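You operate a simulated robot arm through the tools that you are given. There is no shell and no other tool. Be economical: measure what you need, move in short steps, check, and stop when the job is done.

You run a simulated robot arm. Do the job below in one go: nothing can be reset, and whatever is moved stays where it is left.

JOB
Make coffee with the pad beside the machine, then switch it off.
Fine: pad into the coffee maker drawer, drawer shut; let the tank run empty.

Only the result counts: the job must be done as asked and must still hold three seconds after the hand-in. Knocking over, shifting, dropping, spilling or breaking anything else fails it.

ROBOT AND FRAMES
A 6-joint arm with a two-finger parallel gripper, fixed in place. Base frame: the origin is at the foot of the arm, x ahead of it, y to its left, z up; the work surface is at about z = 900. Units: mm, rad, N and s.
With the tool pointing down near the work surface it reaches from about 240 to 660 mm from the base axis. Its first joint turns from -1.152 to 1.152 rad. Payload 2.9 kg.
The TCP is the grasp point between the finger pads, 30 mm short of the fingertips. In the tool frame z runs along the fingers and y along their closing line. Largest opening 110 mm; finger width 20, thickness 10; the body of the gripper, 48 by 112 mm, starts 55 mm behind the TCP.
Orientation is that of the tool frame in the base frame, as a unit quaternion [x, y, z, w]. With the fingers straight down and closing along the base's y, the tool's x points along the base's -x, its y along +y and its z along -z.

CONTROLS
- The arm moves only by the tool nudge_tool. Its argument "steps" is a list of rows, each a list of 7 numbers: the closure, from 0 (fully open) to 1 (shut), then the shift along the tool's x, y, z in mm, then the turn, a rotation vector about the tool's x, y, z in rad. In form: [[claw, dx, dy, dz, wx, wy, wz], ...]. A call has 1 to 8 rows; each row shifts and turns the commanded pose from where the row before left it, along the tool's axes as they then stand. Each row takes 0.2 s and may step no farther than 50 mm and 0.15 rad from the row before; otherwise, or with a gripper value out of range, the whole call is refused. Where a pose cannot be reached the arm comes as near as it can. A force on the tool above 90 N (or 10 N above the force at the start of the call, whichever is more), or a blocked arm, ends the call early, and 0.2 s more pass. The fingers move at their own pace (about 108 mm/s each) and stop on an object; they squeeze with about 33 N. The grip force told is the motor's: it shows also when the fingers shut on nothing. Time passes only in rows, and 0.2 s behind the last, so rows that do not move let the fingers close. The reply holds the time, the measured pose of the TCP, the force on the tool along the base axes, the opening and the grip force, in the units named above and with some noise.
- Cameras (640 x 400 px; columns grow to the right, rows downward): "scene" is fixed at [108, 442.8, 1398.2]; the picture's right is [-0.49, -0.87, 0.00], its down [-0.48, 0.27, -0.84] and it looks along [0.73, -0.41, -0.54] (base axes); focal length 214 px, centre (320, 200). "wrist" rides on the gripper at [-36, 0, -57] in the tool frame; the picture's right is [0.00, -1.00, 0.00], its down [0.97, 0.00, -0.24] and it looks along [0.24, 0.00, 0.97] (tool axes); focal length 218 px, centre (320, 200). There is no depth. A picture from a camera that has moved, and an enlarged one, comes with that camera's place and axes in the base frame and with its lens. The place of the scene camera against the robot may be out by one fixed shift of up to 25 mm in any direction.
- grab_frame(camera): a new picture of that camera. The clock stands still meanwhile.
- close_up(camera, box): a new picture of the part [left, top, right, bottom] of that camera's present view, enlarged. The clock stands still meanwhile.
- sign_off(): hands the job in; it is judged then, once.

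Go step by step. Nothing tells you positions but the pictures and the camera data: compare them with the known pose of the tool, close in by small moves and look again before you grip or let go. The budget is 120 turns and 68 pictures, counting those below and the enlarged ones. Unless the task says otherwise, let go and move clear before handing in, and close with one line.

The tools are called after "Call:" by a JSON object that holds its "method" and its "body". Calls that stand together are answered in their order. nudge_tool: Moves the arm, as the interface text tells. Its arguments: {"type":"object","properties":{"steps":{"type":"array","items":{"type":"array","items":{"type":"number"}}}},"required":["steps"]} The other tools are called the same way: grab_frame (camera) takes a picture; close_up (camera, box) takes an enlarged picture of a part of a camera's view; sign_off () hands the job in.

At the start:

```text
clock: 0.0
tool_pos: [315.1, 39.5, 1340.7]
orientation: [-0.001, 1.0, -0.001, 0.0]
wrist_force: [-0.1, 0.6, -0.1]
finger_gap: 110.0
finger_force: 0.0
```

scene: 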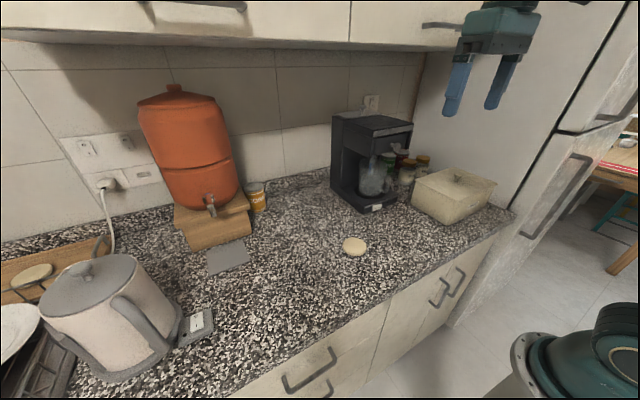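
wrist: 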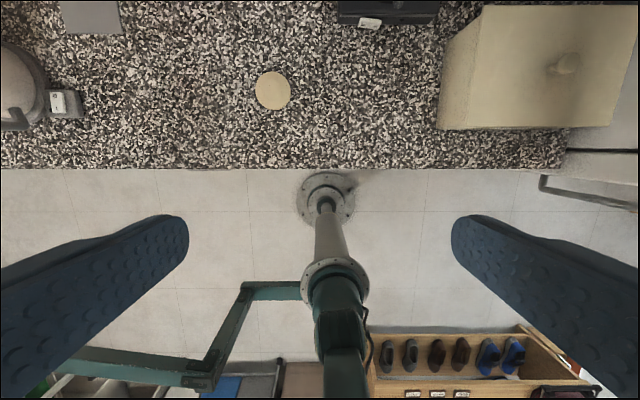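

I see a coffee machine at the back right of the counter and a pad (tan disc) in front of it. I'll look closer at both first.

Call:
{"method": "close_up", "body": {"camera": "scene", "box": [310, 90, 450, 220]}}

Call:
{"method": "close_up", "body": {"camera": "scene", "box": [310, 200, 410, 270]}}

Call:
{"method": "close_up", "body": {"camera": "wrist", "box": [220, 0, 460, 150]}}

```text
3.08 times, centred on (380, 155) of scene
camera zoom: at [108.0, 442.8, 1398.2], right [-0.49, -0.87, 0.0], down [-0.48, 0.27, -0.84], along [0.73, -0.41, -0.54], focal length 660 px, centre (135, 338)
```

zoom: 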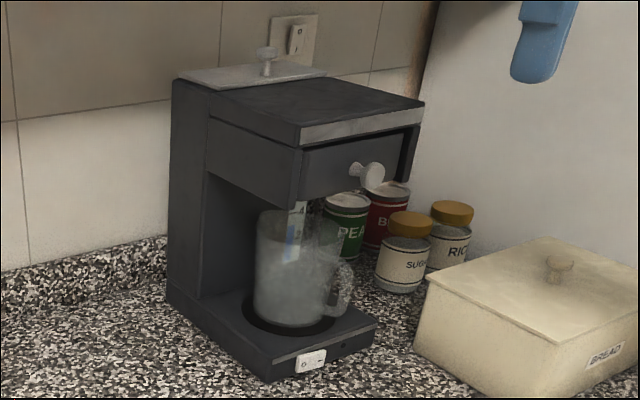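

```text
5.71 times, centred on (360, 235) of scene
camera zoom: at [108.0, 442.8, 1398.2], right [-0.49, -0.87, 0.0], down [-0.48, 0.27, -0.84], along [0.73, -0.41, -0.54], focal length 1226 px, centre (91, 0)
```

zoom: 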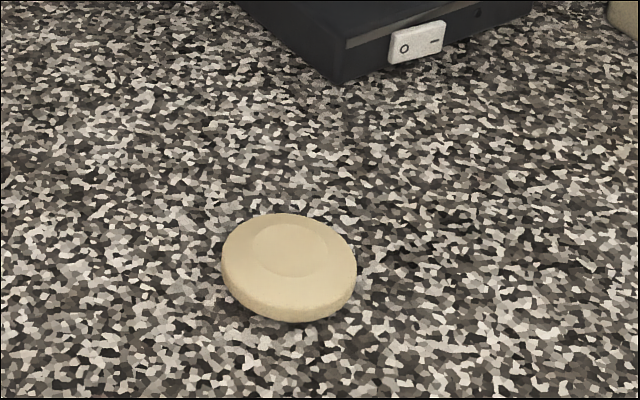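

```text
2.67 times, centred on (340, 75) of wrist
camera zoom: at [351.5, 37.8, 1397.8], right [0.0, -1.0, 0.0], down [-0.97, 0.0, 0.24], along [-0.24, 0.0, -0.97], focal length 582 px, centre (267, 533)
```

zoom: 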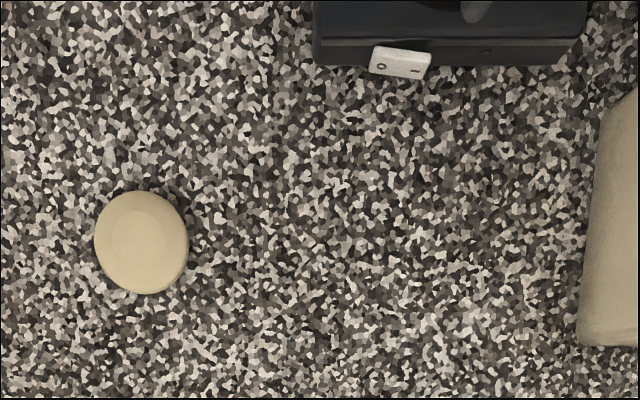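

The machine front is at about x≈580, y from 0 to −195, with the drawer knob near z≈1170 and the rocker switch low at y≈−60. The pad is near (462, 135). I'll move in front of the machine and tilt the tool for a frontal look.

Call:
{"method": "nudge_tool", "body": {"steps": [[0, 0, -46, 0, 0, 0, 0], [0, 0, -46, 0, 0, 0, 0], [0, 0, -45, 0, 0, -0.14, 0], [0, 0, 0, 0, 0, -0.14, 0], [0, 0, 0, 0, 0, -0.14, 0], [0, 0, 0, 0, 0, -0.14, 0], [0, 0, 0, 0, 0, -0.14, 0], [0, 0, 0, 0, 0, -0.14, 0]]}}

Call:
{"method": "grab_frame", "body": {"camera": "wrist"}}

```text
clock: 1.8
tool_pos: [328.2, -112.1, 1502.2]
orientation: [0.0, 0.914, 0.0, 0.406]
wrist_force: [0.5, -0.3, 0.8]
finger_gap: 110.1
finger_force: 0.1
out of reach, approached as far as the arm can: row 5, 6, 7, 8
```

```text
62 pictures are left
camera wrist: at [310.6, -111.9, 1567.5], right [0.0, -1.0, 0.0], down [-0.83, 0.0, -0.56], along [0.56, 0.0, -0.83], focal length 218 px, centre (320, 200)
```

wrist: 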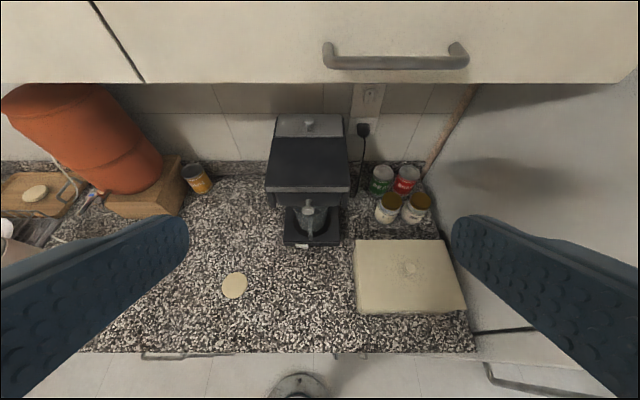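

The machine is directly ahead, the arm drifted up because the low tilted pose near the base was out of reach. I'll move forward and down for a better view.

Call:
{"method": "nudge_tool", "body": {"steps": [[0, 16, 3, 32, 0, 0, 0], [0, 16, 3, 32, 0, 0, 0], [0, 16, 3, 32, 0, 0, 0], [0, 16, 3, 32, 0, 0, 0], [0, 16, 3, 32, 0, 0, 0]]}}

Call:
{"method": "grab_frame", "body": {"camera": "wrist"}}

```text
clock: 3.0
tool_pos: [428.4, -115.1, 1477.5]
orientation: [0.0, 0.914, 0.0, 0.407]
wrist_force: [1.0, 0.5, 0.7]
finger_gap: 110.0
finger_force: 0.2
out of reach, approached as far as the arm can: row 1, 2, 3, 4, 5
```

```text
61 pictures are left
camera wrist: at [410.8, -115.6, 1541.4], right [0.0, -1.0, 0.0], down [-0.83, 0.0, -0.56], along [0.56, 0.0, -0.83], focal length 218 px, centre (320, 200)
```

wrist: 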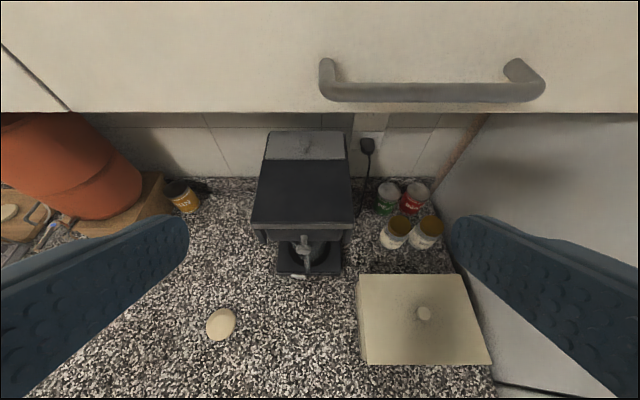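

Tilted poses are only partly reachable here; I'll test by going outward/down gently while reducing tilt a bit.

Call:
{"method": "nudge_tool", "body": {"steps": [[0, 0, 0, 0, 0, 0.14, 0], [0, 0, 0, 0, 0, 0.14, 0], [0, 0, 0, 0, 0, 0.14, 0]]}}

```text
clock: 3.7
tool_pos: [432.6, -118.6, 1471.8]
orientation: [0.06, 0.957, 0.04, 0.281]
wrist_force: [21.3, -1.6, -10.2]
finger_gap: 110.1
finger_force: 0.1
out of reach, approached as far as the arm can: row 3
stopped in row 3: the force on the tool passed its limit (the readings are from after the stop); the commanded pose is now the measured one
```

A force stop: something may be touching; I'll look.

Call:
{"method": "grab_frame", "body": {"camera": "scene"}}

Call:
{"method": "grab_frame", "body": {"camera": "wrist"}}

```text
60 pictures are left
```

scene: 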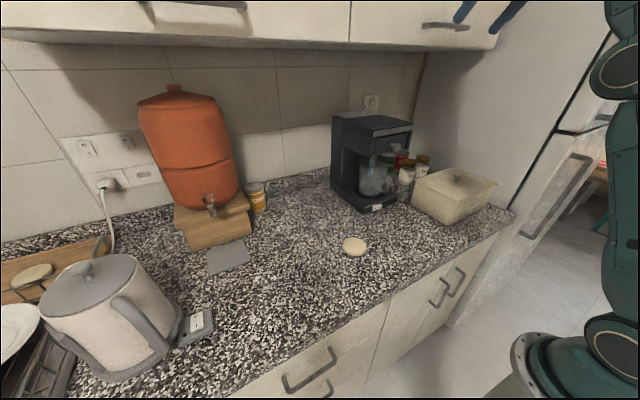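

```text
59 pictures are left
camera wrist: at [432.1, -125.6, 1537.2], right [-0.09, -0.99, -0.11], down [-0.94, 0.12, -0.32], along [0.33, 0.07, -0.94], focal length 218 px, centre (320, 200)
```

wrist: 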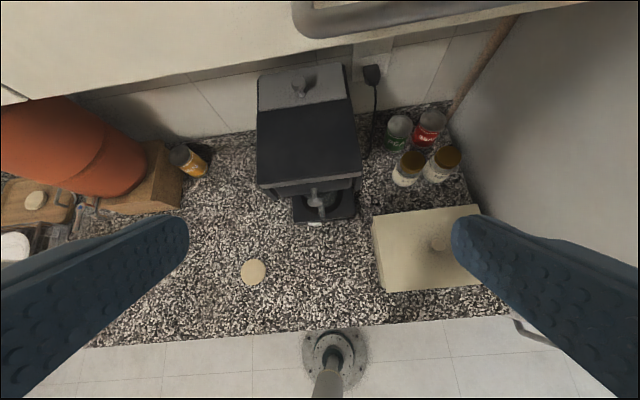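

Call:
{"method": "nudge_tool", "body": {"steps": [[0, 20, 0, 4, 0, 0, 0], [0, 20, 0, 4, 0, 0, 0], [0, 20, 0, 4, 0, 0, 0]]}}

```text
clock: 4.5
tool_pos: [387.0, -107.8, 1428.8]
orientation: [0.058, 0.957, 0.042, 0.28]
wrist_force: [0.6, -0.1, -0.5]
finger_gap: 110.0
finger_force: 0.1
```

Free again. I'll straighten the twist and descend with a moderate tilt.

Call:
{"method": "nudge_tool", "body": {"steps": [[0, 0, 0, 0, 0.048, 0, -0.135], [0, 12, 0, 37, 0, 0, 0], [0, 12, 0, 37, 0, 0, 0], [0, 12, 0, 37, 0, 0, 0]]}}

Call:
{"method": "grab_frame", "body": {"camera": "wrist"}}

```text
clock: 5.5
tool_pos: [444.0, -119.5, 1390.9]
orientation: [0.002, 0.96, -0.002, 0.28]
wrist_force: [0.9, -0.3, 0.3]
finger_gap: 109.8
finger_force: 0.1
out of reach, approached as far as the arm can: row 2, 3, 4
```

```text
58 pictures are left
camera wrist: at [445.2, -119.2, 1458.4], right [0.0, -1.0, 0.0], down [-0.95, 0.0, -0.32], along [0.32, 0.0, -0.95], focal length 218 px, centre (320, 200)
```

wrist: 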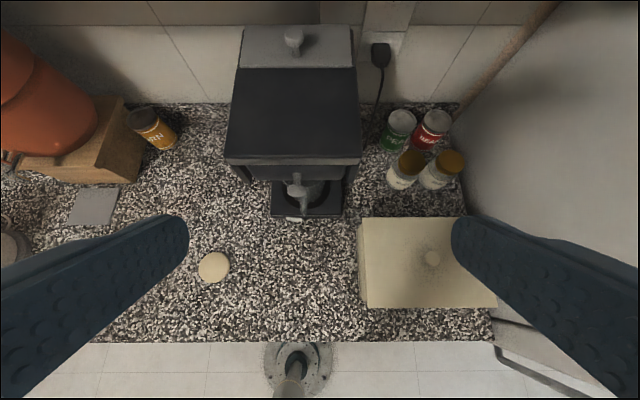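

I now estimate the knob at about (560, −84, 1165). I'll zoom on it to see its shape.

Call:
{"method": "close_up", "body": {"camera": "wrist", "box": [220, 120, 380, 240]}}

Call:
{"method": "close_up", "body": {"camera": "scene", "box": [355, 115, 425, 165]}}

Call:
{"method": "close_up", "body": {"camera": "scene", "box": [350, 150, 420, 220]}}

```text
3.33 times, centred on (300, 180) of wrist
camera zoom: at [445.2, -119.2, 1458.4], right [0.0, -1.0, 0.0], down [-0.95, 0.0, -0.32], along [0.32, 0.0, -0.95], focal length 728 px, centre (387, 267)
```

zoom: 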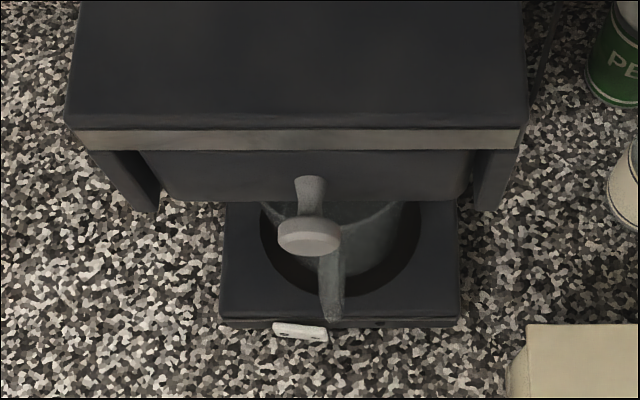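

```text
8.00 times, centred on (390, 140) of scene
camera zoom: at [108.0, 442.8, 1398.2], right [-0.49, -0.87, 0.0], down [-0.48, 0.27, -0.84], along [0.73, -0.41, -0.54], focal length 1716 px, centre (-240, 680)
```

zoom: 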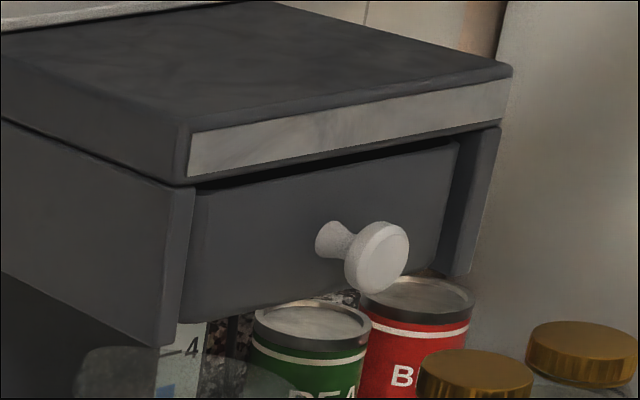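

```text
5.71 times, centred on (385, 185) of scene
camera zoom: at [108.0, 442.8, 1398.2], right [-0.49, -0.87, 0.0], down [-0.48, 0.27, -0.84], along [0.73, -0.41, -0.54], focal length 1226 px, centre (-51, 286)
```

zoom: 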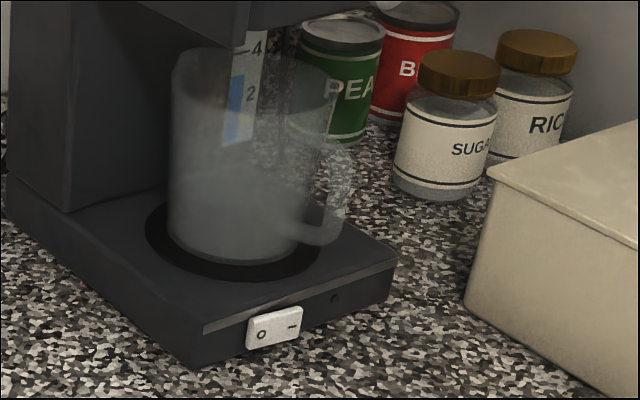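

Plan: tool straight down, grip the knob head (≈26 mm wide, at x≈554) from above and pull the drawer. First return to straight down.

Call:
{"method": "nudge_tool", "body": {"steps": [[0, 0, 0, 0, 0, 0.142, 0], [0, 0, 0, 0, 0, 0.142, 0], [0, 0, 0, 0, 0, 0.142, 0], [0, 0, 0, 0, 0, 0.142, 0], [0, 0, 0, 0, 0, 0, 0]]}}

```text
clock: 6.3
tool_pos: [448.0, -115.9, 1384.5]
orientation: [0.084, 0.989, 0.04, 0.113]
wrist_force: [19.4, -3.6, -19.2]
finger_gap: 110.1
finger_force: 0.1
out of reach, approached as far as the arm can: row 3, 4
stopped in row 4: the force on the tool passed its limit (the readings are from after the stop); the commanded pose is now the measured one
```

The cabinet overhang (front x≈582, bottom z≈1426, handle ≈x 540) may be near the wrist. I'll back away downwards-and-back and straighten the twist.

Call:
{"method": "nudge_tool", "body": {"steps": [[0, 20, 0, 0, 0, 0, 0], [0, 20, 0, 0, 0, 0, 0], [0, 20, 0, 0, 0, 0, 0]]}}

Call:
{"method": "grab_frame", "body": {"camera": "scene"}}

```text
clock: 7.1
tool_pos: [389.0, -106.8, 1372.0]
orientation: [0.085, 0.989, 0.04, 0.112]
wrist_force: [0.2, -0.3, 0.2]
finger_gap: 110.0
finger_force: 0.1
```

```text
54 pictures are left
```

scene: 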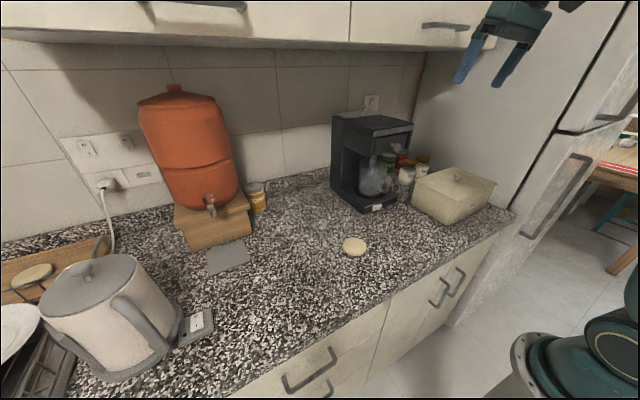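

Call:
{"method": "nudge_tool", "body": {"steps": [[0, 0, 0, 0, 0.04, 0.112, -0.085], [0, 0, 0, 0, 0.04, 0.112, -0.085], [0, 0, 0, 40, 0, 0, 0], [0, 0, 0, 40, 0, 0, 0]]}}

```text
clock: 7.7
tool_pos: [393.7, -107.0, 1367.8]
orientation: [0.01, 1.0, 0.0, 0.025]
wrist_force: [19.4, -2.9, -25.7]
finger_gap: 110.2
finger_force: 0.1
out of reach, approached as far as the arm can: row 2
stopped in row 3: the force on the tool passed its limit (the readings are from after the stop); the commanded pose is now the measured one
```

Call:
{"method": "nudge_tool", "body": {"steps": [[0, 0, 0, 10, 0, 0.02, 0], [0, 0, 0, 20, 0, 0.02, 0], [0, 0, 0, 30, 0, 0, 0]]}}

```text
clock: 8.5
tool_pos: [395.5, -107.5, 1307.8]
orientation: [0.009, 1.0, 0.001, 0.004]
wrist_force: [-0.6, 0.5, -0.1]
finger_gap: 110.3
finger_force: 0.1
```

Call:
{"method": "nudge_tool", "body": {"steps": [[0, 0, 8, 26, 0, 0, -0.018], [0, -20, 8, 26, 0, 0, 0], [0, -35, 7, 26, 0, 0, 0], [0, -40, 0, 0, 0, 0, 0]]}}

Call:
{"method": "grab_frame", "body": {"camera": "wrist"}}

Call:
{"method": "grab_frame", "body": {"camera": "scene"}}

```text
clock: 9.5
tool_pos: [490.4, -83.1, 1228.8]
orientation: [0.002, 1.0, 0.001, 0.003]
wrist_force: [0.2, -0.2, -0.2]
finger_gap: 110.1
finger_force: 0.0
```

```text
53 pictures are left
camera wrist: at [526.9, -84.4, 1286.2], right [0.0, -1.0, 0.0], down [-0.97, 0.0, 0.23], along [-0.23, 0.0, -0.97], focal length 218 px, centre (320, 200)
```

wrist: 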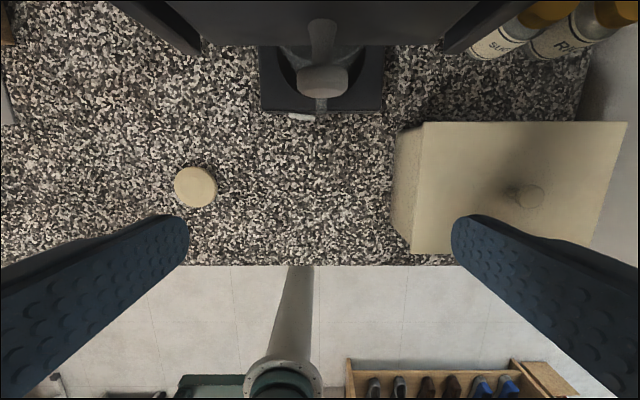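

```text
52 pictures are left
```

scene: 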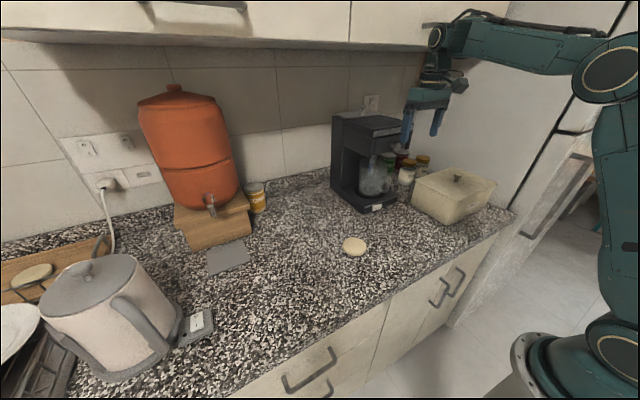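

The wrist would come close to the cabinet, so I'll tilt the tool 0.3 rad forward here to keep the arm back from it. The knob head is at about (559, −85, 1165).

Call:
{"method": "nudge_tool", "body": {"steps": [[0, 0, 0, 0, 0, -0.1, 0], [0, 0, 0, 0, 0, -0.1, 0], [0, 0, 0, 0, 0, -0.1, 0], [0, 0, 0, 0, 0, 0, 0]]}}

```text
clock: 10.5
tool_pos: [510.1, -91.9, 1245.8]
orientation: [0.001, 0.993, 0.004, 0.116]
wrist_force: [0.2, 0.4, 0.1]
finger_gap: 109.7
finger_force: 0.1
out of reach, approached as far as the arm can: row 1, 2, 3
```

Call:
{"method": "nudge_tool", "body": {"steps": [[0, -20, 0, 21, 0, 0, 0], [0, -19, 0, 22, 0, 0, 0], [0, 0, 0, 0, 0, 0, 0]]}}

Call:
{"method": "grab_frame", "body": {"camera": "scene"}}

```text
clock: 11.3
tool_pos: [555.5, -91.6, 1212.6]
orientation: [0.0, 0.993, 0.004, 0.116]
wrist_force: [-0.3, -0.1, 0.2]
finger_gap: 109.8
finger_force: 0.1
```

```text
51 pictures are left
```

scene: 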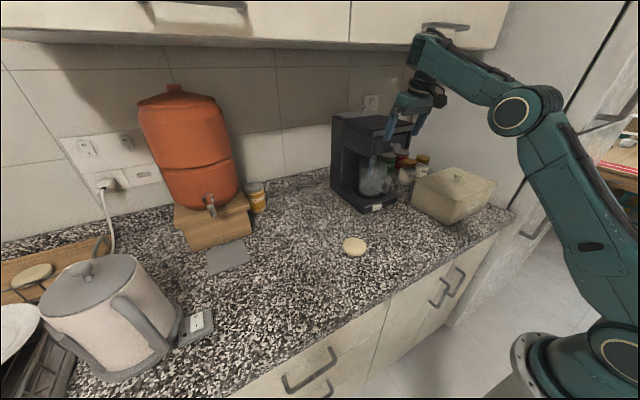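

Now at (555, −92, 1213) with a 0.23 rad tilt, above the knob. Check with the wrist camera.

Call:
{"method": "grab_frame", "body": {"camera": "wrist"}}

```text
50 pictures are left
camera wrist: at [578.2, -93.0, 1275.9], right [0.0, -1.0, -0.01], down [-1.0, 0.0, 0.01], along [-0.01, 0.01, -1.0], focal length 218 px, centre (320, 200)
```

wrist: 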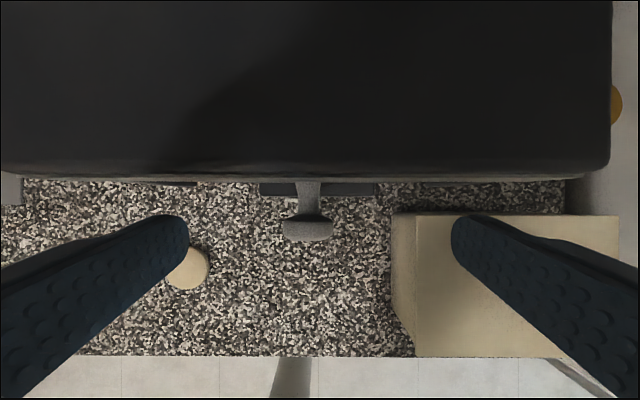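

Call:
{"method": "nudge_tool", "body": {"steps": [[0, 2, 2, 18, 0, 0, 0], [0, 2.5, 3, 18.4, 0, 0, 0], [0, 0, 0, 0, 0, 0, 0]]}}

Call:
{"method": "grab_frame", "body": {"camera": "wrist"}}

Call:
{"method": "close_up", "body": {"camera": "scene", "box": [350, 70, 470, 160]}}

```text
clock: 12.1
tool_pos: [571.2, -87.4, 1185.3]
orientation: [0.001, 0.993, 0.003, 0.115]
wrist_force: [-11.6, 0.1, 5.3]
finger_gap: 109.7
finger_force: 0.0
out of reach, approached as far as the arm can: row 1, 2
```

```text
49 pictures are left
camera wrist: at [593.8, -88.7, 1249.6], right [0.0, -1.0, -0.01], down [-1.0, 0.0, 0.01], along [-0.01, 0.01, -1.0], focal length 218 px, centre (320, 200)
```

wrist: 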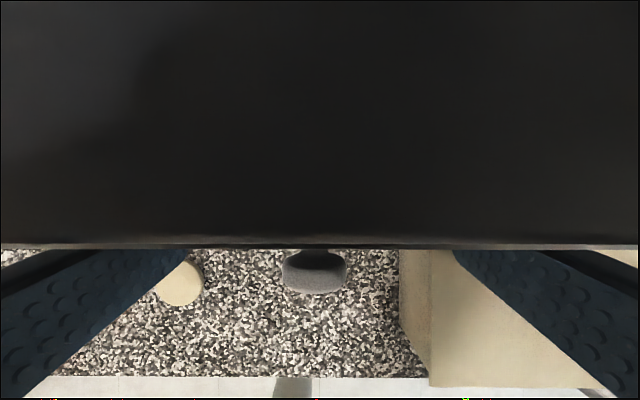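

```text
4.44 times, centred on (410, 115) of scene
camera zoom: at [107.6, 442.8, 1398.2], right [-0.49, -0.87, 0.0], down [-0.47, 0.27, -0.84], along [0.73, -0.41, -0.54], focal length 953 px, centre (-80, 578)
```

zoom: 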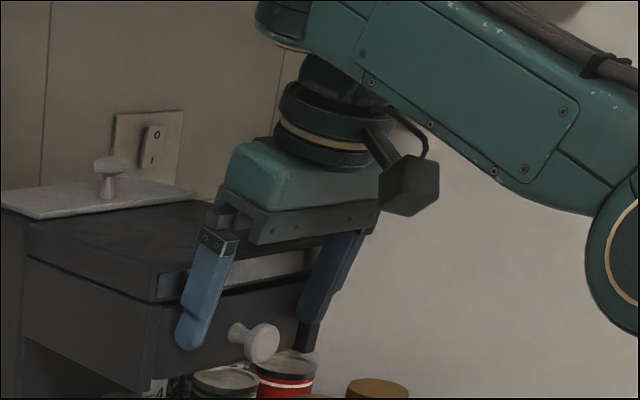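

The fingertips brush the machine front (≈12 N); the arm is at some reach boundary that pushes it outward. I'll back off immediately, straight back.

Call:
{"method": "nudge_tool", "body": {"steps": [[0, 10, 0, -20, 0, 0, 0], [0, 15, 0, -20, 0, 0, 0], [0, 0, 0, 0, 0, 0, 0]]}}

Call:
{"method": "grab_frame", "body": {"camera": "scene"}}

```text
clock: 12.9
tool_pos: [539.4, -86.7, 1218.4]
orientation: [-0.001, 0.994, 0.005, 0.113]
wrist_force: [-0.3, -0.2, 0.5]
finger_gap: 110.2
finger_force: 0.1
```

```text
47 pictures are left
```

scene: 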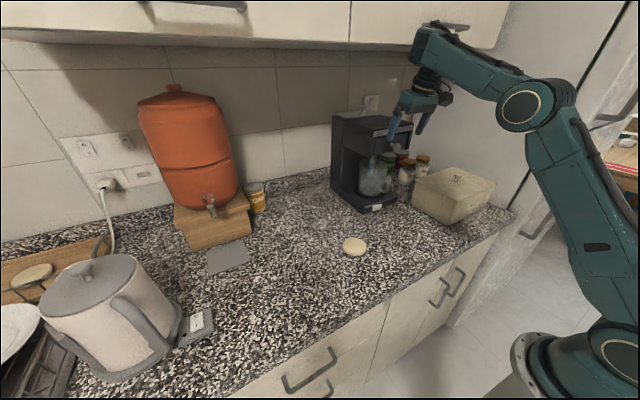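

The arm behaves as if pinned at a joint limit in this region. I'll return to straight-down further back and test descending, to see where it moves freely.

Call:
{"method": "nudge_tool", "body": {"steps": [[0, 25, 0, -6, 0, 0.08, 0], [0, 25, 0, -3, 0, 0.08, 0], [0, 20, 0, 0, 0, 0.07, 0], [0, 0, 0, 20, 0, 0, 0]]}}

Call:
{"method": "nudge_tool", "body": {"steps": [[0, 0, 0, 30, 0, 0, 0], [0, 0, 0, 30, 0, 0, 0], [0, 0, 0, 30, 0, 0, 0], [0, 0, 0, 0, 0, 0, 0]]}}

Call:
{"method": "grab_frame", "body": {"camera": "scene"}}

```text
clock: 13.9
tool_pos: [467.1, -86.9, 1196.1]
orientation: [-0.001, 1.0, 0.003, 0.001]
wrist_force: [-0.4, -1.2, 0.8]
finger_gap: 110.4
finger_force: 0.0
```

```text
clock: 14.9
tool_pos: [506.7, -97.0, 1154.7]
orientation: [0.0, 1.0, 0.005, 0.0]
wrist_force: [0.2, -0.4, -0.2]
finger_gap: 109.7
finger_force: 0.0
out of reach, approached as far as the arm can: row 1, 2, 3
```

```text
46 pictures are left
```

scene: 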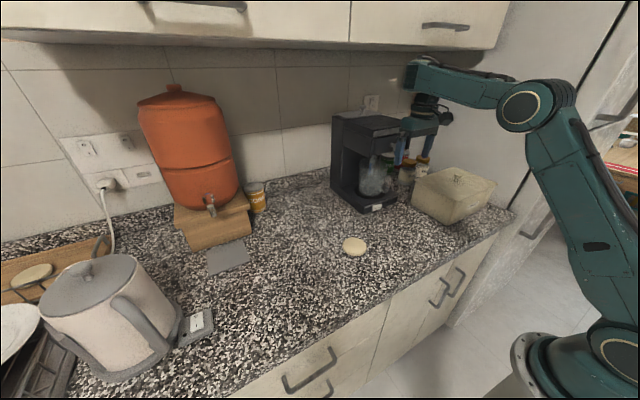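

The arm seems to have slipped into a different, pinned elbow posture. I'll go back up to where the earlier posture held (x≈395, z≈1310, straight down) and look at the arm there.

Call:
{"method": "nudge_tool", "body": {"steps": [[0, 20, 2, -40, 0, 0, 0], [0, 25, 3, -40, 0, 0, 0], [0, 30, 3, -40, 0, 0, 0], [0, 30, 3, -35, 0, 0, 0], [0, 20, 0, 0, 0, 0, 0], [0, 0, 0, 0, 0, 0, 0]]}}

Call:
{"method": "grab_frame", "body": {"camera": "scene"}}

```text
clock: 16.3
tool_pos: [382.0, -85.2, 1307.6]
orientation: [0.001, 1.0, 0.003, 0.002]
wrist_force: [0.2, 0.6, 0.6]
finger_gap: 110.1
finger_force: 0.0
```

```text
45 pictures are left
```

scene: 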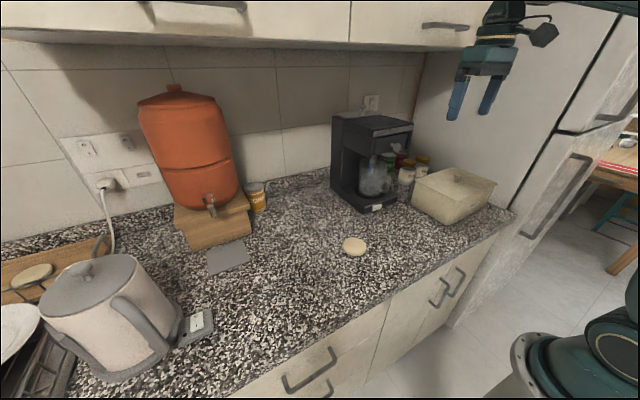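

Call:
{"method": "nudge_tool", "body": {"steps": [[0, 0, 0, 40, 0, 0, 0], [0, 0, 0, 40, 0, 0, 0], [0, 0, 0, 40, 0, 0, 0], [0, 0, 0, 0, 0, 0, 0]]}}

Call:
{"method": "grab_frame", "body": {"camera": "scene"}}

```text
clock: 17.3
tool_pos: [395.7, -93.8, 1226.7]
orientation: [-0.002, 1.0, 0.004, 0.0]
wrist_force: [0.6, -0.4, 0.4]
finger_gap: 109.8
finger_force: 0.0
out of reach, approached as far as the arm can: row 2, 3
```

```text
44 pictures are left
```

scene: 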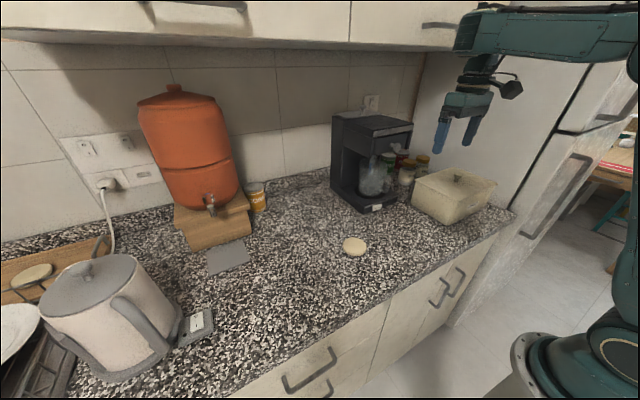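

Still pinned when the forearm is horizontal. I'll test whether the limit depends on side: move over to the pad's side (y≈135) and try descending there.

Call:
{"method": "nudge_tool", "body": {"steps": [[0, 0, 45, -20, 0, 0, 0], [0, 0, 45, 0, 0, 0, 0], [0, 0, 45, 0, 0, 0, 0], [0, -10, 45, 0, 0, 0, 0], [0, -20, 48, 0, 0, 0, 0], [0, -30, 0, 40, 0, 0, 0], [0, 0, 0, 40, 0, 0, 0], [0, 0, 0, 40, 0, 0, 0]]}}

```text
refused: row 5 steps farther than a row can; nothing moved
```

Call:
{"method": "nudge_tool", "body": {"steps": [[0, 0, 45, -20, 0, 0, 0], [0, 0, 45, 0, 0, 0, 0], [0, 0, 45, 0, 0, 0, 0], [0, -10, 45, 0, 0, 0, 0], [0, -15, 45, 0, 0, 0, 0], [0, -15, 0, 40, 0, 0, 0], [0, 0, 0, 40, 0, 0, 0], [0, 0, 0, 40, 0, 0, 0]]}}

Call:
{"method": "grab_frame", "body": {"camera": "scene"}}

```text
clock: 19.1
tool_pos: [467.1, 141.5, 1180.4]
orientation: [-0.004, 1.0, 0.003, 0.0]
wrist_force: [-0.2, -0.2, 0.0]
finger_gap: 109.8
finger_force: 0.1
out of reach, approached as far as the arm can: row 6, 7, 8
```

```text
43 pictures are left
```

scene: 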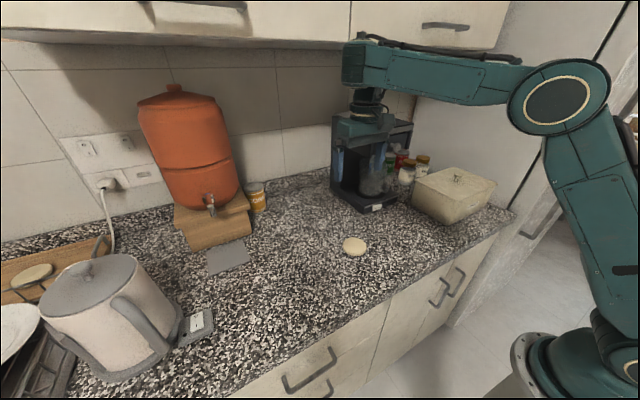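

Same limit here: the arm stops when the forearm is perpendicular to the tool. I'll look closely at the wrist structure.

Call:
{"method": "close_up", "body": {"camera": "scene", "box": [310, 10, 640, 210]}}

```text
1.94 times, centred on (475, 110) of scene
camera zoom: at [108.0, 442.8, 1398.2], right [-0.49, -0.87, 0.0], down [-0.48, 0.27, -0.84], along [0.73, -0.41, -0.54], focal length 416 px, centre (19, 374)
```

zoom: 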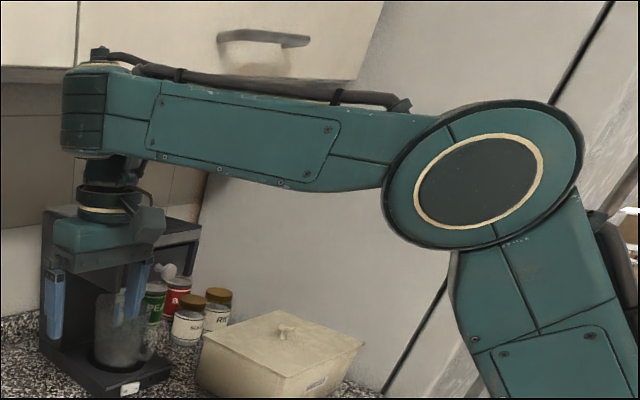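

Now I understand: the joint above the gripper has its axis perpendicular to the forearm, and the arm sticks at that wrist singularity. I'll pull back, tilt the tool backward by 0.3, then sweep the tilt around sideways to forward so the wrist flips over.

Call:
{"method": "nudge_tool", "body": {"steps": [[0, 30, 0, -30, 0, 0, 0], [0, 35, 0, -30, 0, 0, 0], [0, 0, 0, 0, 0, 0.1, 0], [0, 0, 0, 0, 0, 0.1, 0], [0, 0, 0, 0, 0, 0.1, 0], [0, 0, 0, 0, 0, 0, 0]]}}

```text
clock: 20.5
tool_pos: [402.6, 139.9, 1238.7]
orientation: [-0.002, 0.989, 0.004, -0.149]
wrist_force: [0.0, -0.4, 0.0]
finger_gap: 110.1
finger_force: 0.1
```

Call:
{"method": "nudge_tool", "body": {"steps": [[0, 0, 0, 0, 0.0585, -0.0058, 0], [0, 0, 0, 0, 0.0563, -0.0171, 0], [0, 0, 0, 0, 0.0519, -0.0277, 0], [0, 0, 0, 0, 0.0454, -0.0373, 0], [0, 0, 0, 0, 0.0373, -0.0454, 0], [0, 0, 0, 0, 0.0277, -0.0519, 0], [0, 0, 0, 0, 0.0171, -0.0563, 0], [0, 0, 0, 0, 0.0058, -0.0585, 0]]}}

```text
clock: 22.3
tool_pos: [401.9, 141.0, 1239.9]
orientation: [-0.035, 0.989, -0.142, 0.003]
wrist_force: [0.2, 0.5, -0.2]
finger_gap: 110.2
finger_force: 0.0
```

Call:
{"method": "nudge_tool", "body": {"steps": [[0, 0, 0, 0, -0.0058, -0.0585, 0], [0, 0, 0, 0, -0.0171, -0.0563, 0], [0, 0, 0, 0, -0.0277, -0.0519, 0], [0, 0, 0, 0, -0.0373, -0.0454, 0], [0, 0, 0, 0, -0.0454, -0.0373, 0], [0, 0, 0, 0, -0.0519, -0.0277, 0], [0, 0, 0, 0, -0.0563, -0.0171, 0], [0, 0, 0, 0, -0.0585, -0.0058, 0]]}}

```text
clock: 24.1
tool_pos: [426.8, 158.1, 1301.3]
orientation: [-0.068, 0.988, 0.014, 0.141]
wrist_force: [-0.9, 0.0, 0.5]
finger_gap: 109.8
finger_force: 0.2
out of reach, approached as far as the arm can: row 2, 3, 4, 5, 6, 7
```

Call:
{"method": "nudge_tool", "body": {"steps": [[0, 0, 0, 40, 0, 0, 0], [0, 0, 0, 40, 0, 0, 0], [0, 0, 0, 0, 0, 0, 0]]}}

Call:
{"method": "grab_frame", "body": {"camera": "scene"}}

```text
clock: 24.9
tool_pos: [477.0, 172.9, 1271.7]
orientation: [-0.068, 0.988, 0.014, 0.141]
wrist_force: [0.1, 0.3, 0.7]
finger_gap: 110.0
finger_force: 0.1
out of reach, approached as far as the arm can: row 1, 2
```

```text
41 pictures are left
```

scene: 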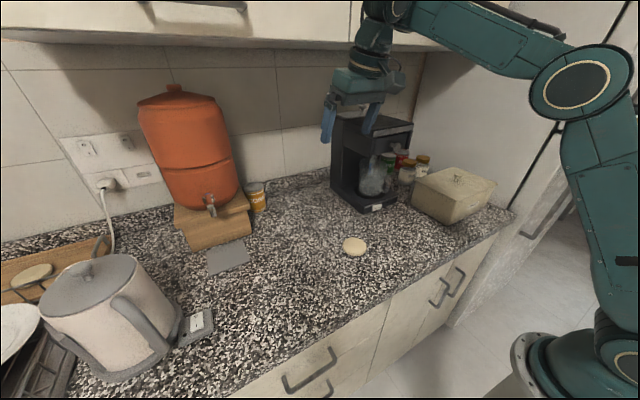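

Positive-side sweep hit a joint limit partway. I'll return to the back-tilted pose and sweep the other way.

Call:
{"method": "nudge_tool", "body": {"steps": [[0, 15, -5, -5, 0.005, 0.1, 0.023], [0, 15, -5, 0, 0.005, 0.1, 0.023], [0, 15, -5, 0, 0.005, 0.1, 0.023], [0, 15, -5, 0, 0.005, 0.1, 0.023], [0, 15, -5, 0, 0.005, 0.1, 0.023], [0, 0, -5, 0, 0.005, 0.1, 0.023], [0, 0, 0, 0, 0, 0, 0]]}}

```text
clock: 26.5
tool_pos: [399.8, 133.4, 1260.1]
orientation: [0.0, 0.988, -0.012, -0.155]
wrist_force: [-0.1, 1.6, -0.5]
finger_gap: 110.1
finger_force: 0.0
out of reach, approached as far as the arm can: row 6
```

Call:
{"method": "nudge_tool", "body": {"steps": [[0, 0, 0, 0, -0.0585, -0.0058, 0], [0, 0, 0, 0, -0.0563, -0.0171, 0], [0, 0, 0, 0, -0.0519, -0.0277, 0], [0, 0, 0, 0, -0.0454, -0.0373, 0], [0, 0, 0, 0, -0.0373, -0.0454, 0], [0, 0, 0, 0, -0.0277, -0.0519, 0], [0, 0, 0, 0, -0.0171, -0.0563, 0], [0, 0, 0, 0, -0.0058, -0.0585, 0]]}}

Call:
{"method": "nudge_tool", "body": {"steps": [[0, 0, 0, 0, 0.0058, -0.0585, 0], [0, 0, 0, 0, 0.0171, -0.0563, 0], [0, 0, 0, 0, 0.0277, -0.0519, 0], [0, 0, 0, 0, 0.0373, -0.0454, 0], [0, 0, 0, 0, 0.0454, -0.0373, 0], [0, 0, 0, 0, 0.0519, -0.0277, 0], [0, 0, 0, 0, 0.0563, -0.0171, 0], [0, 0, 0, 0, 0.0585, -0.0058, 0]]}}

```text
clock: 28.3
tool_pos: [399.8, 134.6, 1263.2]
orientation: [0.035, 0.991, 0.133, -0.005]
wrist_force: [0.5, -0.4, -0.6]
finger_gap: 110.0
finger_force: 0.0
```

```text
clock: 30.1
tool_pos: [407.1, 140.9, 1286.5]
orientation: [0.065, 0.988, -0.021, 0.137]
wrist_force: [-0.1, -0.2, 0.0]
finger_gap: 110.0
finger_force: 0.0
out of reach, approached as far as the arm can: row 1, 2, 3, 4, 7, 8
```

Both sweeps stick. Comparing with the first picture, a box on the wrist used to be on the far side: I flipped the wrist in my first call. I'll tilt sideways and look at how the wrist joints move, to find out how to flip it back.

Call:
{"method": "nudge_tool", "body": {"steps": [[0, 0, 0, 0, -0.075, 0.075, 0], [0, 0, 0, 0, -0.075, 0.075, 0], [0, 0, 0, 0, -0.075, 0.075, 0], [0, 0, 0, 0, -0.075, 0.075, 0], [0, 0, 0, 0, 0, 0, 0]]}}

Call:
{"method": "close_up", "body": {"camera": "scene", "box": [320, 0, 640, 200]}}

```text
clock: 31.3
tool_pos: [409.3, 138.3, 1286.2]
orientation: [0.047, 0.99, 0.136, -0.006]
wrist_force: [0.2, 1.0, 0.7]
finger_gap: 109.9
finger_force: 0.1
```

```text
2.00 times, centred on (480, 100) of scene
camera zoom: at [108.0, 442.8, 1398.2], right [-0.49, -0.87, 0.0], down [-0.48, 0.27, -0.84], along [0.73, -0.41, -0.54], focal length 429 px, centre (0, 400)
```

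zoom: 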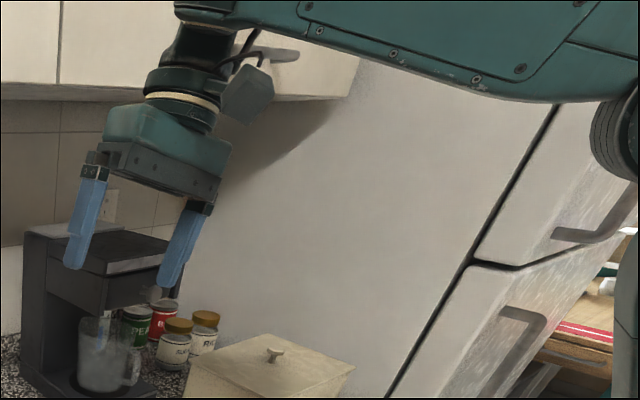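

New idea: the wrist passes a singularity when tool ⟂ forearm; crossing must be exactly in the arm's plane and in a big step, or a joint swings round and jams. I'll go to y≈0 (arm plane = xz), tilt back cleanly, then cross it.

Call:
{"method": "nudge_tool", "body": {"steps": [[0, 0, -34, -10, 0.071, 0.071, -0.013], [0, 0, -34, -10, 0.071, 0.071, -0.013], [0, 0, -34, -10, 0.071, 0.071, -0.013], [0, 0, -34, -10, 0.071, 0.071, -0.013], [0, 0, 0, 0, 0, 0, 0]]}}

```text
clock: 32.2
tool_pos: [405.5, 26.5, 1291.5]
orientation: [0.014, 0.994, 0.028, -0.103]
wrist_force: [11.5, 6.4, -26.7]
finger_gap: 109.7
finger_force: 0.1
out of reach, approached as far as the arm can: row 4
stopped in row 4: the force on the tool passed its limit (the readings are from after the stop); the commanded pose is now the measured one
```

Call:
{"method": "nudge_tool", "body": {"steps": [[0, 0, -9, 0, 0.02, 0.03, -0.007], [0, 0, -9, 0, 0.02, 0.031, -0.007], [0, 0, -8, 0, 0.02, 0.031, -0.006], [0, 0, 0, 0, 0, 0, 0]]}}

Call:
{"method": "grab_frame", "body": {"camera": "scene"}}

```text
clock: 32.6
tool_pos: [409.8, 20.0, 1289.5]
orientation: [0.011, 0.994, 0.019, -0.104]
wrist_force: [9.7, 5.5, -23.9]
finger_gap: 109.9
finger_force: 0.0
stopped in row 1: the force on the tool passed its limit (the readings are from after the stop); the commanded pose is now the measured one
```

```text
39 pictures are left
```

scene: 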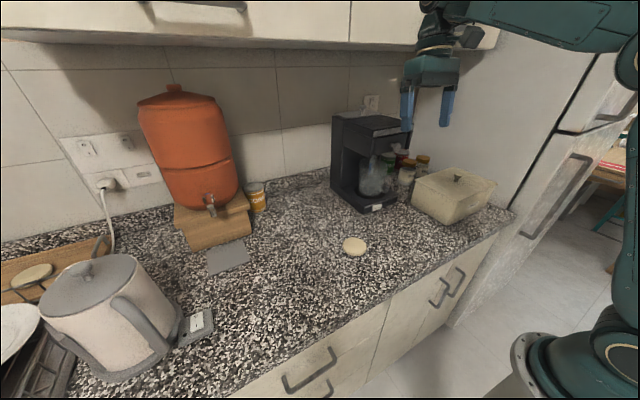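

There's a steady contact force here; I'll ease back and zoom in on the wrist.

Call:
{"method": "nudge_tool", "body": {"steps": [[0, 20, 0, 10, 0, 0, 0], [0, 0, 0, 0, 0, 0, 0]]}}

Call:
{"method": "close_up", "body": {"camera": "scene", "box": [380, 0, 540, 100]}}

```text
clock: 33.2
tool_pos: [386.0, 20.5, 1284.3]
orientation: [0.011, 0.994, 0.021, -0.106]
wrist_force: [0.6, 0.3, -0.1]
finger_gap: 109.9
finger_force: 0.1
```

```text
4.00 times, centred on (460, 50) of scene
camera zoom: at [108.0, 442.8, 1398.2], right [-0.49, -0.87, 0.0], down [-0.48, 0.27, -0.84], along [0.73, -0.41, -0.54], focal length 858 px, centre (-240, 800)
```

zoom: 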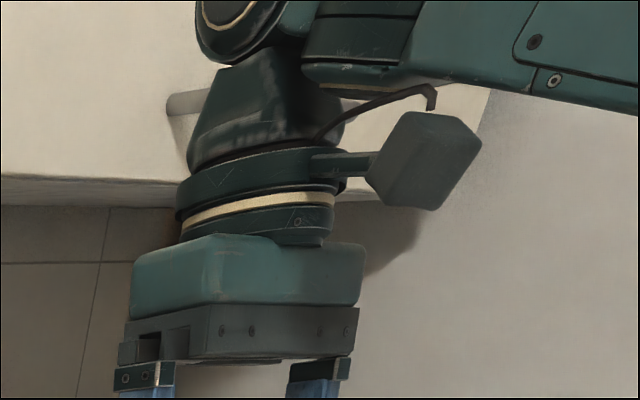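

The force came from the wrist box meeting the forearm when tilted back; now clear. I'll return to straight down at y=0, within camera view, to study the wrist.

Call:
{"method": "nudge_tool", "body": {"steps": [[0, 0, -10, 0, 0.021, -0.106, -0.011], [0, 0, -10, 0, 0.021, -0.106, -0.011], [0, -40, 0, 10, 0, 0, 0], [0, -40, 0, 15, 0, 0, 0], [0, 0, 0, 0, 0, 0, 0]]}}

Call:
{"method": "close_up", "body": {"camera": "scene", "box": [340, 0, 640, 190]}}

```text
clock: 34.4
tool_pos: [465.4, 0.8, 1259.9]
orientation: [-0.001, 1.0, -0.001, 0.0]
wrist_force: [-0.5, -0.1, 0.4]
finger_gap: 109.9
finger_force: 0.0
```

```text
2.11 times, centred on (490, 95) of scene
camera zoom: at [108.0, 442.8, 1398.2], right [-0.49, -0.87, 0.0], down [-0.48, 0.27, -0.84], along [0.73, -0.41, -0.54], focal length 452 px, centre (-38, 421)
```

zoom: 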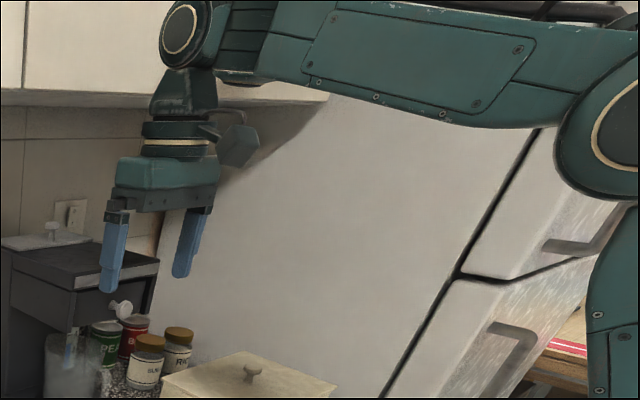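

The wrist looks different now (pitch disc facing the camera) – it may be back in the good posture. Test: descend straight from here.

Call:
{"method": "nudge_tool", "body": {"steps": [[0, 0, 0, 40, 0, 0, 0], [0, 0, 0, 40, 0, 0, 0], [0, 0, 0, 40, 0, 0, 0], [0, 0, 0, 0, 0, 0, 0]]}}

Call:
{"method": "close_up", "body": {"camera": "scene", "box": [340, 0, 640, 190]}}

```text
clock: 35.4
tool_pos: [467.2, 0.6, 1139.6]
orientation: [0.001, 1.0, -0.001, 0.0]
wrist_force: [-0.5, 0.3, 0.4]
finger_gap: 110.1
finger_force: 0.1
```

```text
2.11 times, centred on (490, 95) of scene
camera zoom: at [108.0, 442.8, 1398.2], right [-0.49, -0.87, 0.0], down [-0.48, 0.27, -0.84], along [0.73, -0.41, -0.54], focal length 452 px, centre (-38, 421)
```

zoom: 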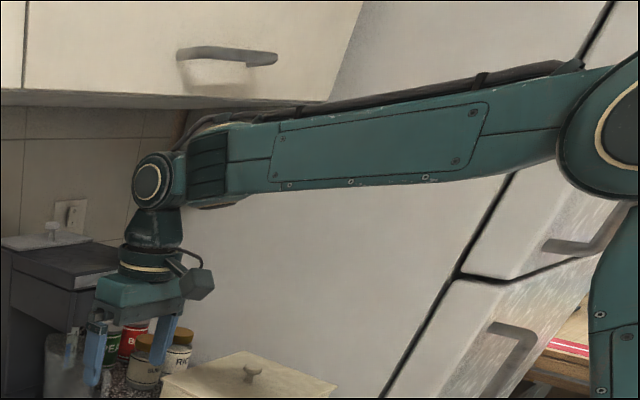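

Excellent – the arm descends freely now. Move to y=−87, z≈1200 and tilt forward 0.3 for the knob.

Call:
{"method": "nudge_tool", "body": {"steps": [[0, 0, -29, -22, 0, 0, 0], [0, 0, -29, -22, 0, 0, 0], [0, 0, -29, -22, 0, 0, 0], [0, 0, 0, 0, 0, -0.1, 0], [0, 0, 0, 0, 0, -0.1, 0], [0, 0, 0, 0, 0, -0.1, 0], [0, 0, 0, 0, 0, 0, 0]]}}

```text
clock: 37.0
tool_pos: [466.9, -86.4, 1204.1]
orientation: [0.0, 0.989, -0.001, 0.149]
wrist_force: [0.3, 0.2, -0.9]
finger_gap: 110.0
finger_force: 0.0
```

Call:
{"method": "nudge_tool", "body": {"steps": [[0, -29, 0, 13.6, 0, 0, 0], [0, -29, 0, 13.6, 0, 0, 0], [0, -10, 0, 14, 0, 0, 0], [0, 0, 0, 0, 0, 0, 0]]}}

Call:
{"method": "grab_frame", "body": {"camera": "wrist"}}

Call:
{"method": "close_up", "body": {"camera": "scene", "box": [340, 20, 480, 160]}}

```text
clock: 38.0
tool_pos: [542.9, -85.8, 1184.4]
orientation: [0.001, 0.989, -0.001, 0.149]
wrist_force: [0.1, 0.3, 0.1]
finger_gap: 110.1
finger_force: 0.1
```

```text
35 pictures are left
camera wrist: at [561.3, -86.6, 1249.2], right [0.0, -1.0, 0.0], down [-1.0, 0.0, -0.06], along [0.06, 0.0, -1.0], focal length 218 px, centre (320, 200)
```

wrist: 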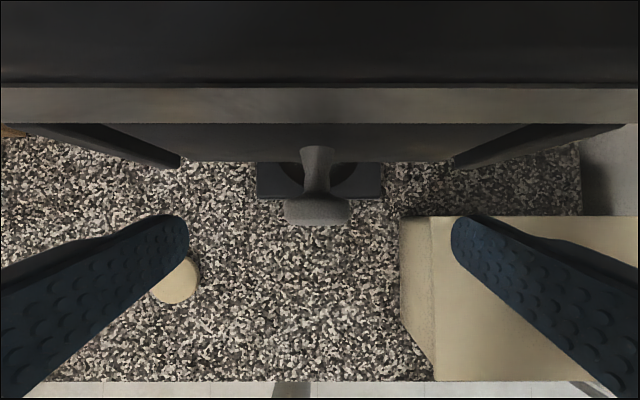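

```text
2.86 times, centred on (410, 90) of scene
camera zoom: at [108.0, 442.8, 1398.2], right [-0.49, -0.87, 0.0], down [-0.48, 0.27, -0.84], along [0.73, -0.41, -0.54], focal length 613 px, centre (63, 514)
```

zoom: 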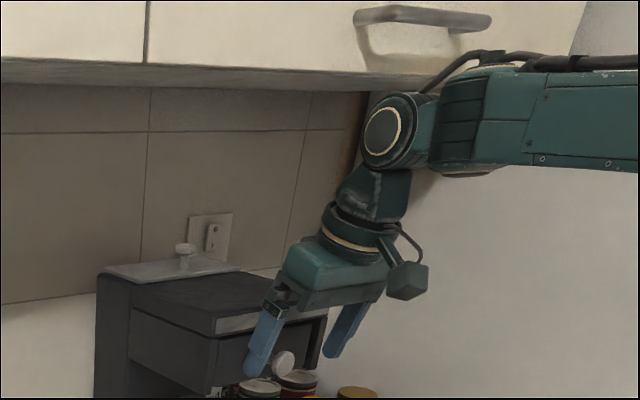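

Knob head centred at about (562, −86, 1164). Move in and close on it.

Call:
{"method": "nudge_tool", "body": {"steps": [[0, -12.3, 0, 14.3, 0, 0, 0], [0.5, 0, 0, 0, 0, 0, 0], [1, 0, 0, 0, 0, 0, 0], [1, 0, 0, 0, 0, 0, 0], [1, 0, 0, 0, 0, 0, 0]]}}

Call:
{"method": "grab_frame", "body": {"camera": "wrist"}}

```text
clock: 39.2
tool_pos: [557.3, -84.9, 1174.6]
orientation: [-0.002, 0.989, 0.0, 0.148]
wrist_force: [-0.1, 17.1, -2.3]
finger_gap: 27.0
finger_force: 44.7
```

```text
33 pictures are left
camera wrist: at [576.5, -85.3, 1239.5], right [0.0, -1.0, 0.0], down [-1.0, 0.0, -0.05], along [0.05, 0.0, -1.0], focal length 218 px, centre (320, 200)
```

wrist: 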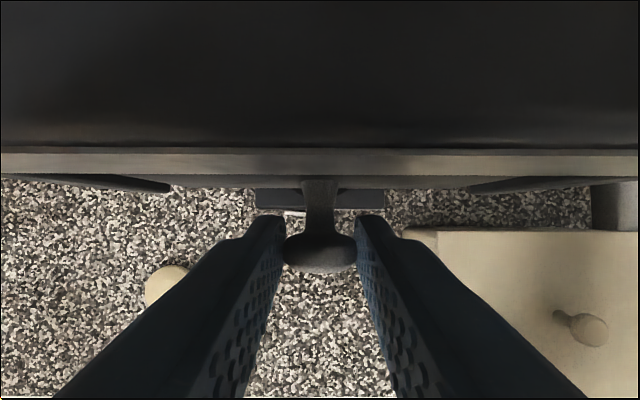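

Gripped (27 mm). Relieve the small side force and pull gently.

Call:
{"method": "nudge_tool", "body": {"steps": [[1, 0, 1.5, 0, 0, 0, 0], [1, 9.55, 0, -2.95, 0, 0, 0], [1, 9.55, 0, -2.95, 0, 0, 0]]}}

Call:
{"method": "grab_frame", "body": {"camera": "wrist"}}

```text
clock: 40.0
tool_pos: [538.6, -85.0, 1174.2]
orientation: [0.0, 0.989, -0.001, 0.147]
wrist_force: [1.1, 7.5, -15.4]
finger_gap: 27.2
finger_force: 44.9
```

```text
32 pictures are left
camera wrist: at [557.3, -85.4, 1239.5], right [0.0, -1.0, 0.0], down [-1.0, 0.0, -0.05], along [0.05, 0.0, -1.0], focal length 218 px, centre (320, 200)
```

wrist: 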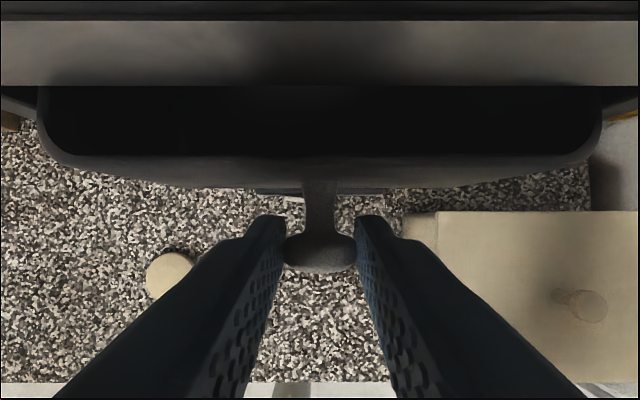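

The drawer is sliding out with little force. Continue pulling.

Call:
{"method": "nudge_tool", "body": {"steps": [[1, 11.5, 0, -3.1, 0, 0, 0], [1, 11.5, 0, -3.1, 0, 0, 0], [1, 11.5, 0, -3.4, 0, 0, 0], [1, 11.5, 0, -3.5, 0, 0, 0], [1, 0, 0, 0, 0, 0, 0]]}}

Call:
{"method": "grab_frame", "body": {"camera": "wrist"}}

```text
clock: 41.2
tool_pos: [492.2, -85.8, 1173.1]
orientation: [0.0, 0.989, 0.0, 0.148]
wrist_force: [-0.3, 7.1, -6.0]
finger_gap: 27.3
finger_force: 45.4
```

```text
31 pictures are left
camera wrist: at [509.4, -85.3, 1239.6], right [0.0, -1.0, 0.0], down [-1.0, 0.0, -0.06], along [0.06, 0.0, -1.0], focal length 218 px, centre (320, 200)
```

wrist: 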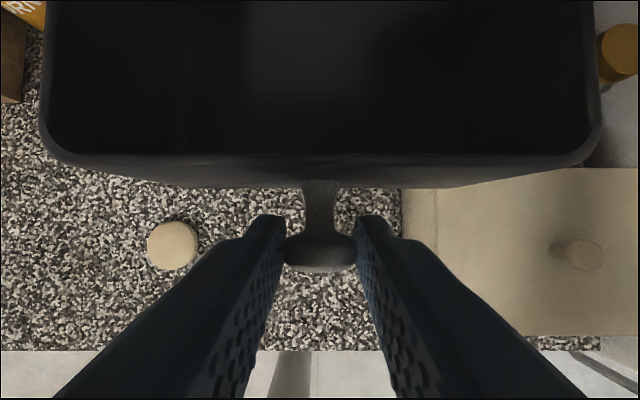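

Call:
{"method": "nudge_tool", "body": {"steps": [[1, 9.5, 0, -2.9, 0, 0, 0], [1, 9.5, 0, -2.9, 0, 0, 0], [1, 9.5, 0, -2.9, 0, 0, 0], [1, 9.5, 0, -2.9, 0, 0, 0], [1, 0, 0, 0, 0, 0, 0]]}}

Call:
{"method": "grab_frame", "body": {"camera": "scene"}}

```text
clock: 42.4
tool_pos: [450.0, -85.7, 1175.4]
orientation: [-0.001, 0.989, -0.001, 0.15]
wrist_force: [0.1, 6.9, 1.3]
finger_gap: 27.0
finger_force: 44.7
```

```text
30 pictures are left
```

scene: 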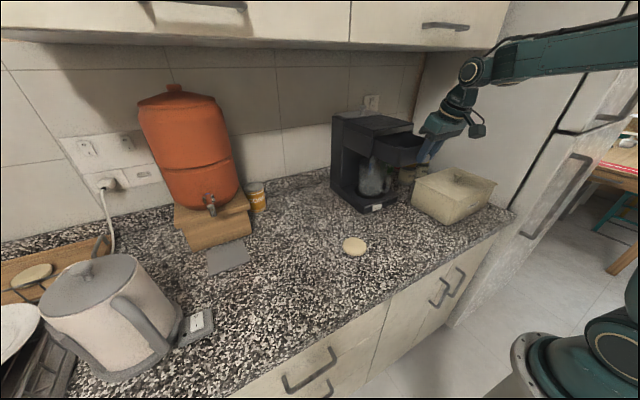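

Drawer open about 107 mm. Release and back up, then look at the drawer.

Call:
{"method": "nudge_tool", "body": {"steps": [[0.4, 0, 0, 0, 0, 0, 0], [0.4, 0, 0, 0, 0, 0, 0], [0.2, 0, 0, -40, 0, 0, 0], [0, 0, 0, -40, 0, 0, 0], [0, -40, 0, 0, 0, 0, 0], [0, -40, 0, 0, 0, 0, 0]]}}

Call:
{"method": "grab_frame", "body": {"camera": "wrist"}}

```text
clock: 43.8
tool_pos: [506.1, -83.7, 1275.7]
orientation: [-0.001, 0.989, -0.001, 0.147]
wrist_force: [0.4, 0.0, 0.1]
finger_gap: 110.1
finger_force: 0.0
```

```text
29 pictures are left
camera wrist: at [523.1, -84.5, 1340.7], right [0.0, -1.0, 0.0], down [-1.0, 0.0, -0.06], along [0.06, 0.0, -1.0], focal length 218 px, centre (320, 200)
```

wrist: 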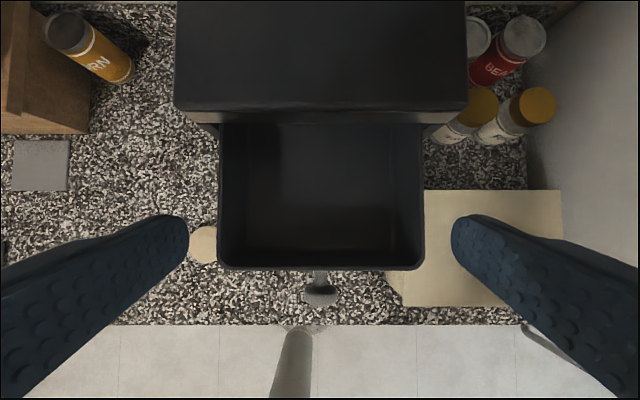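

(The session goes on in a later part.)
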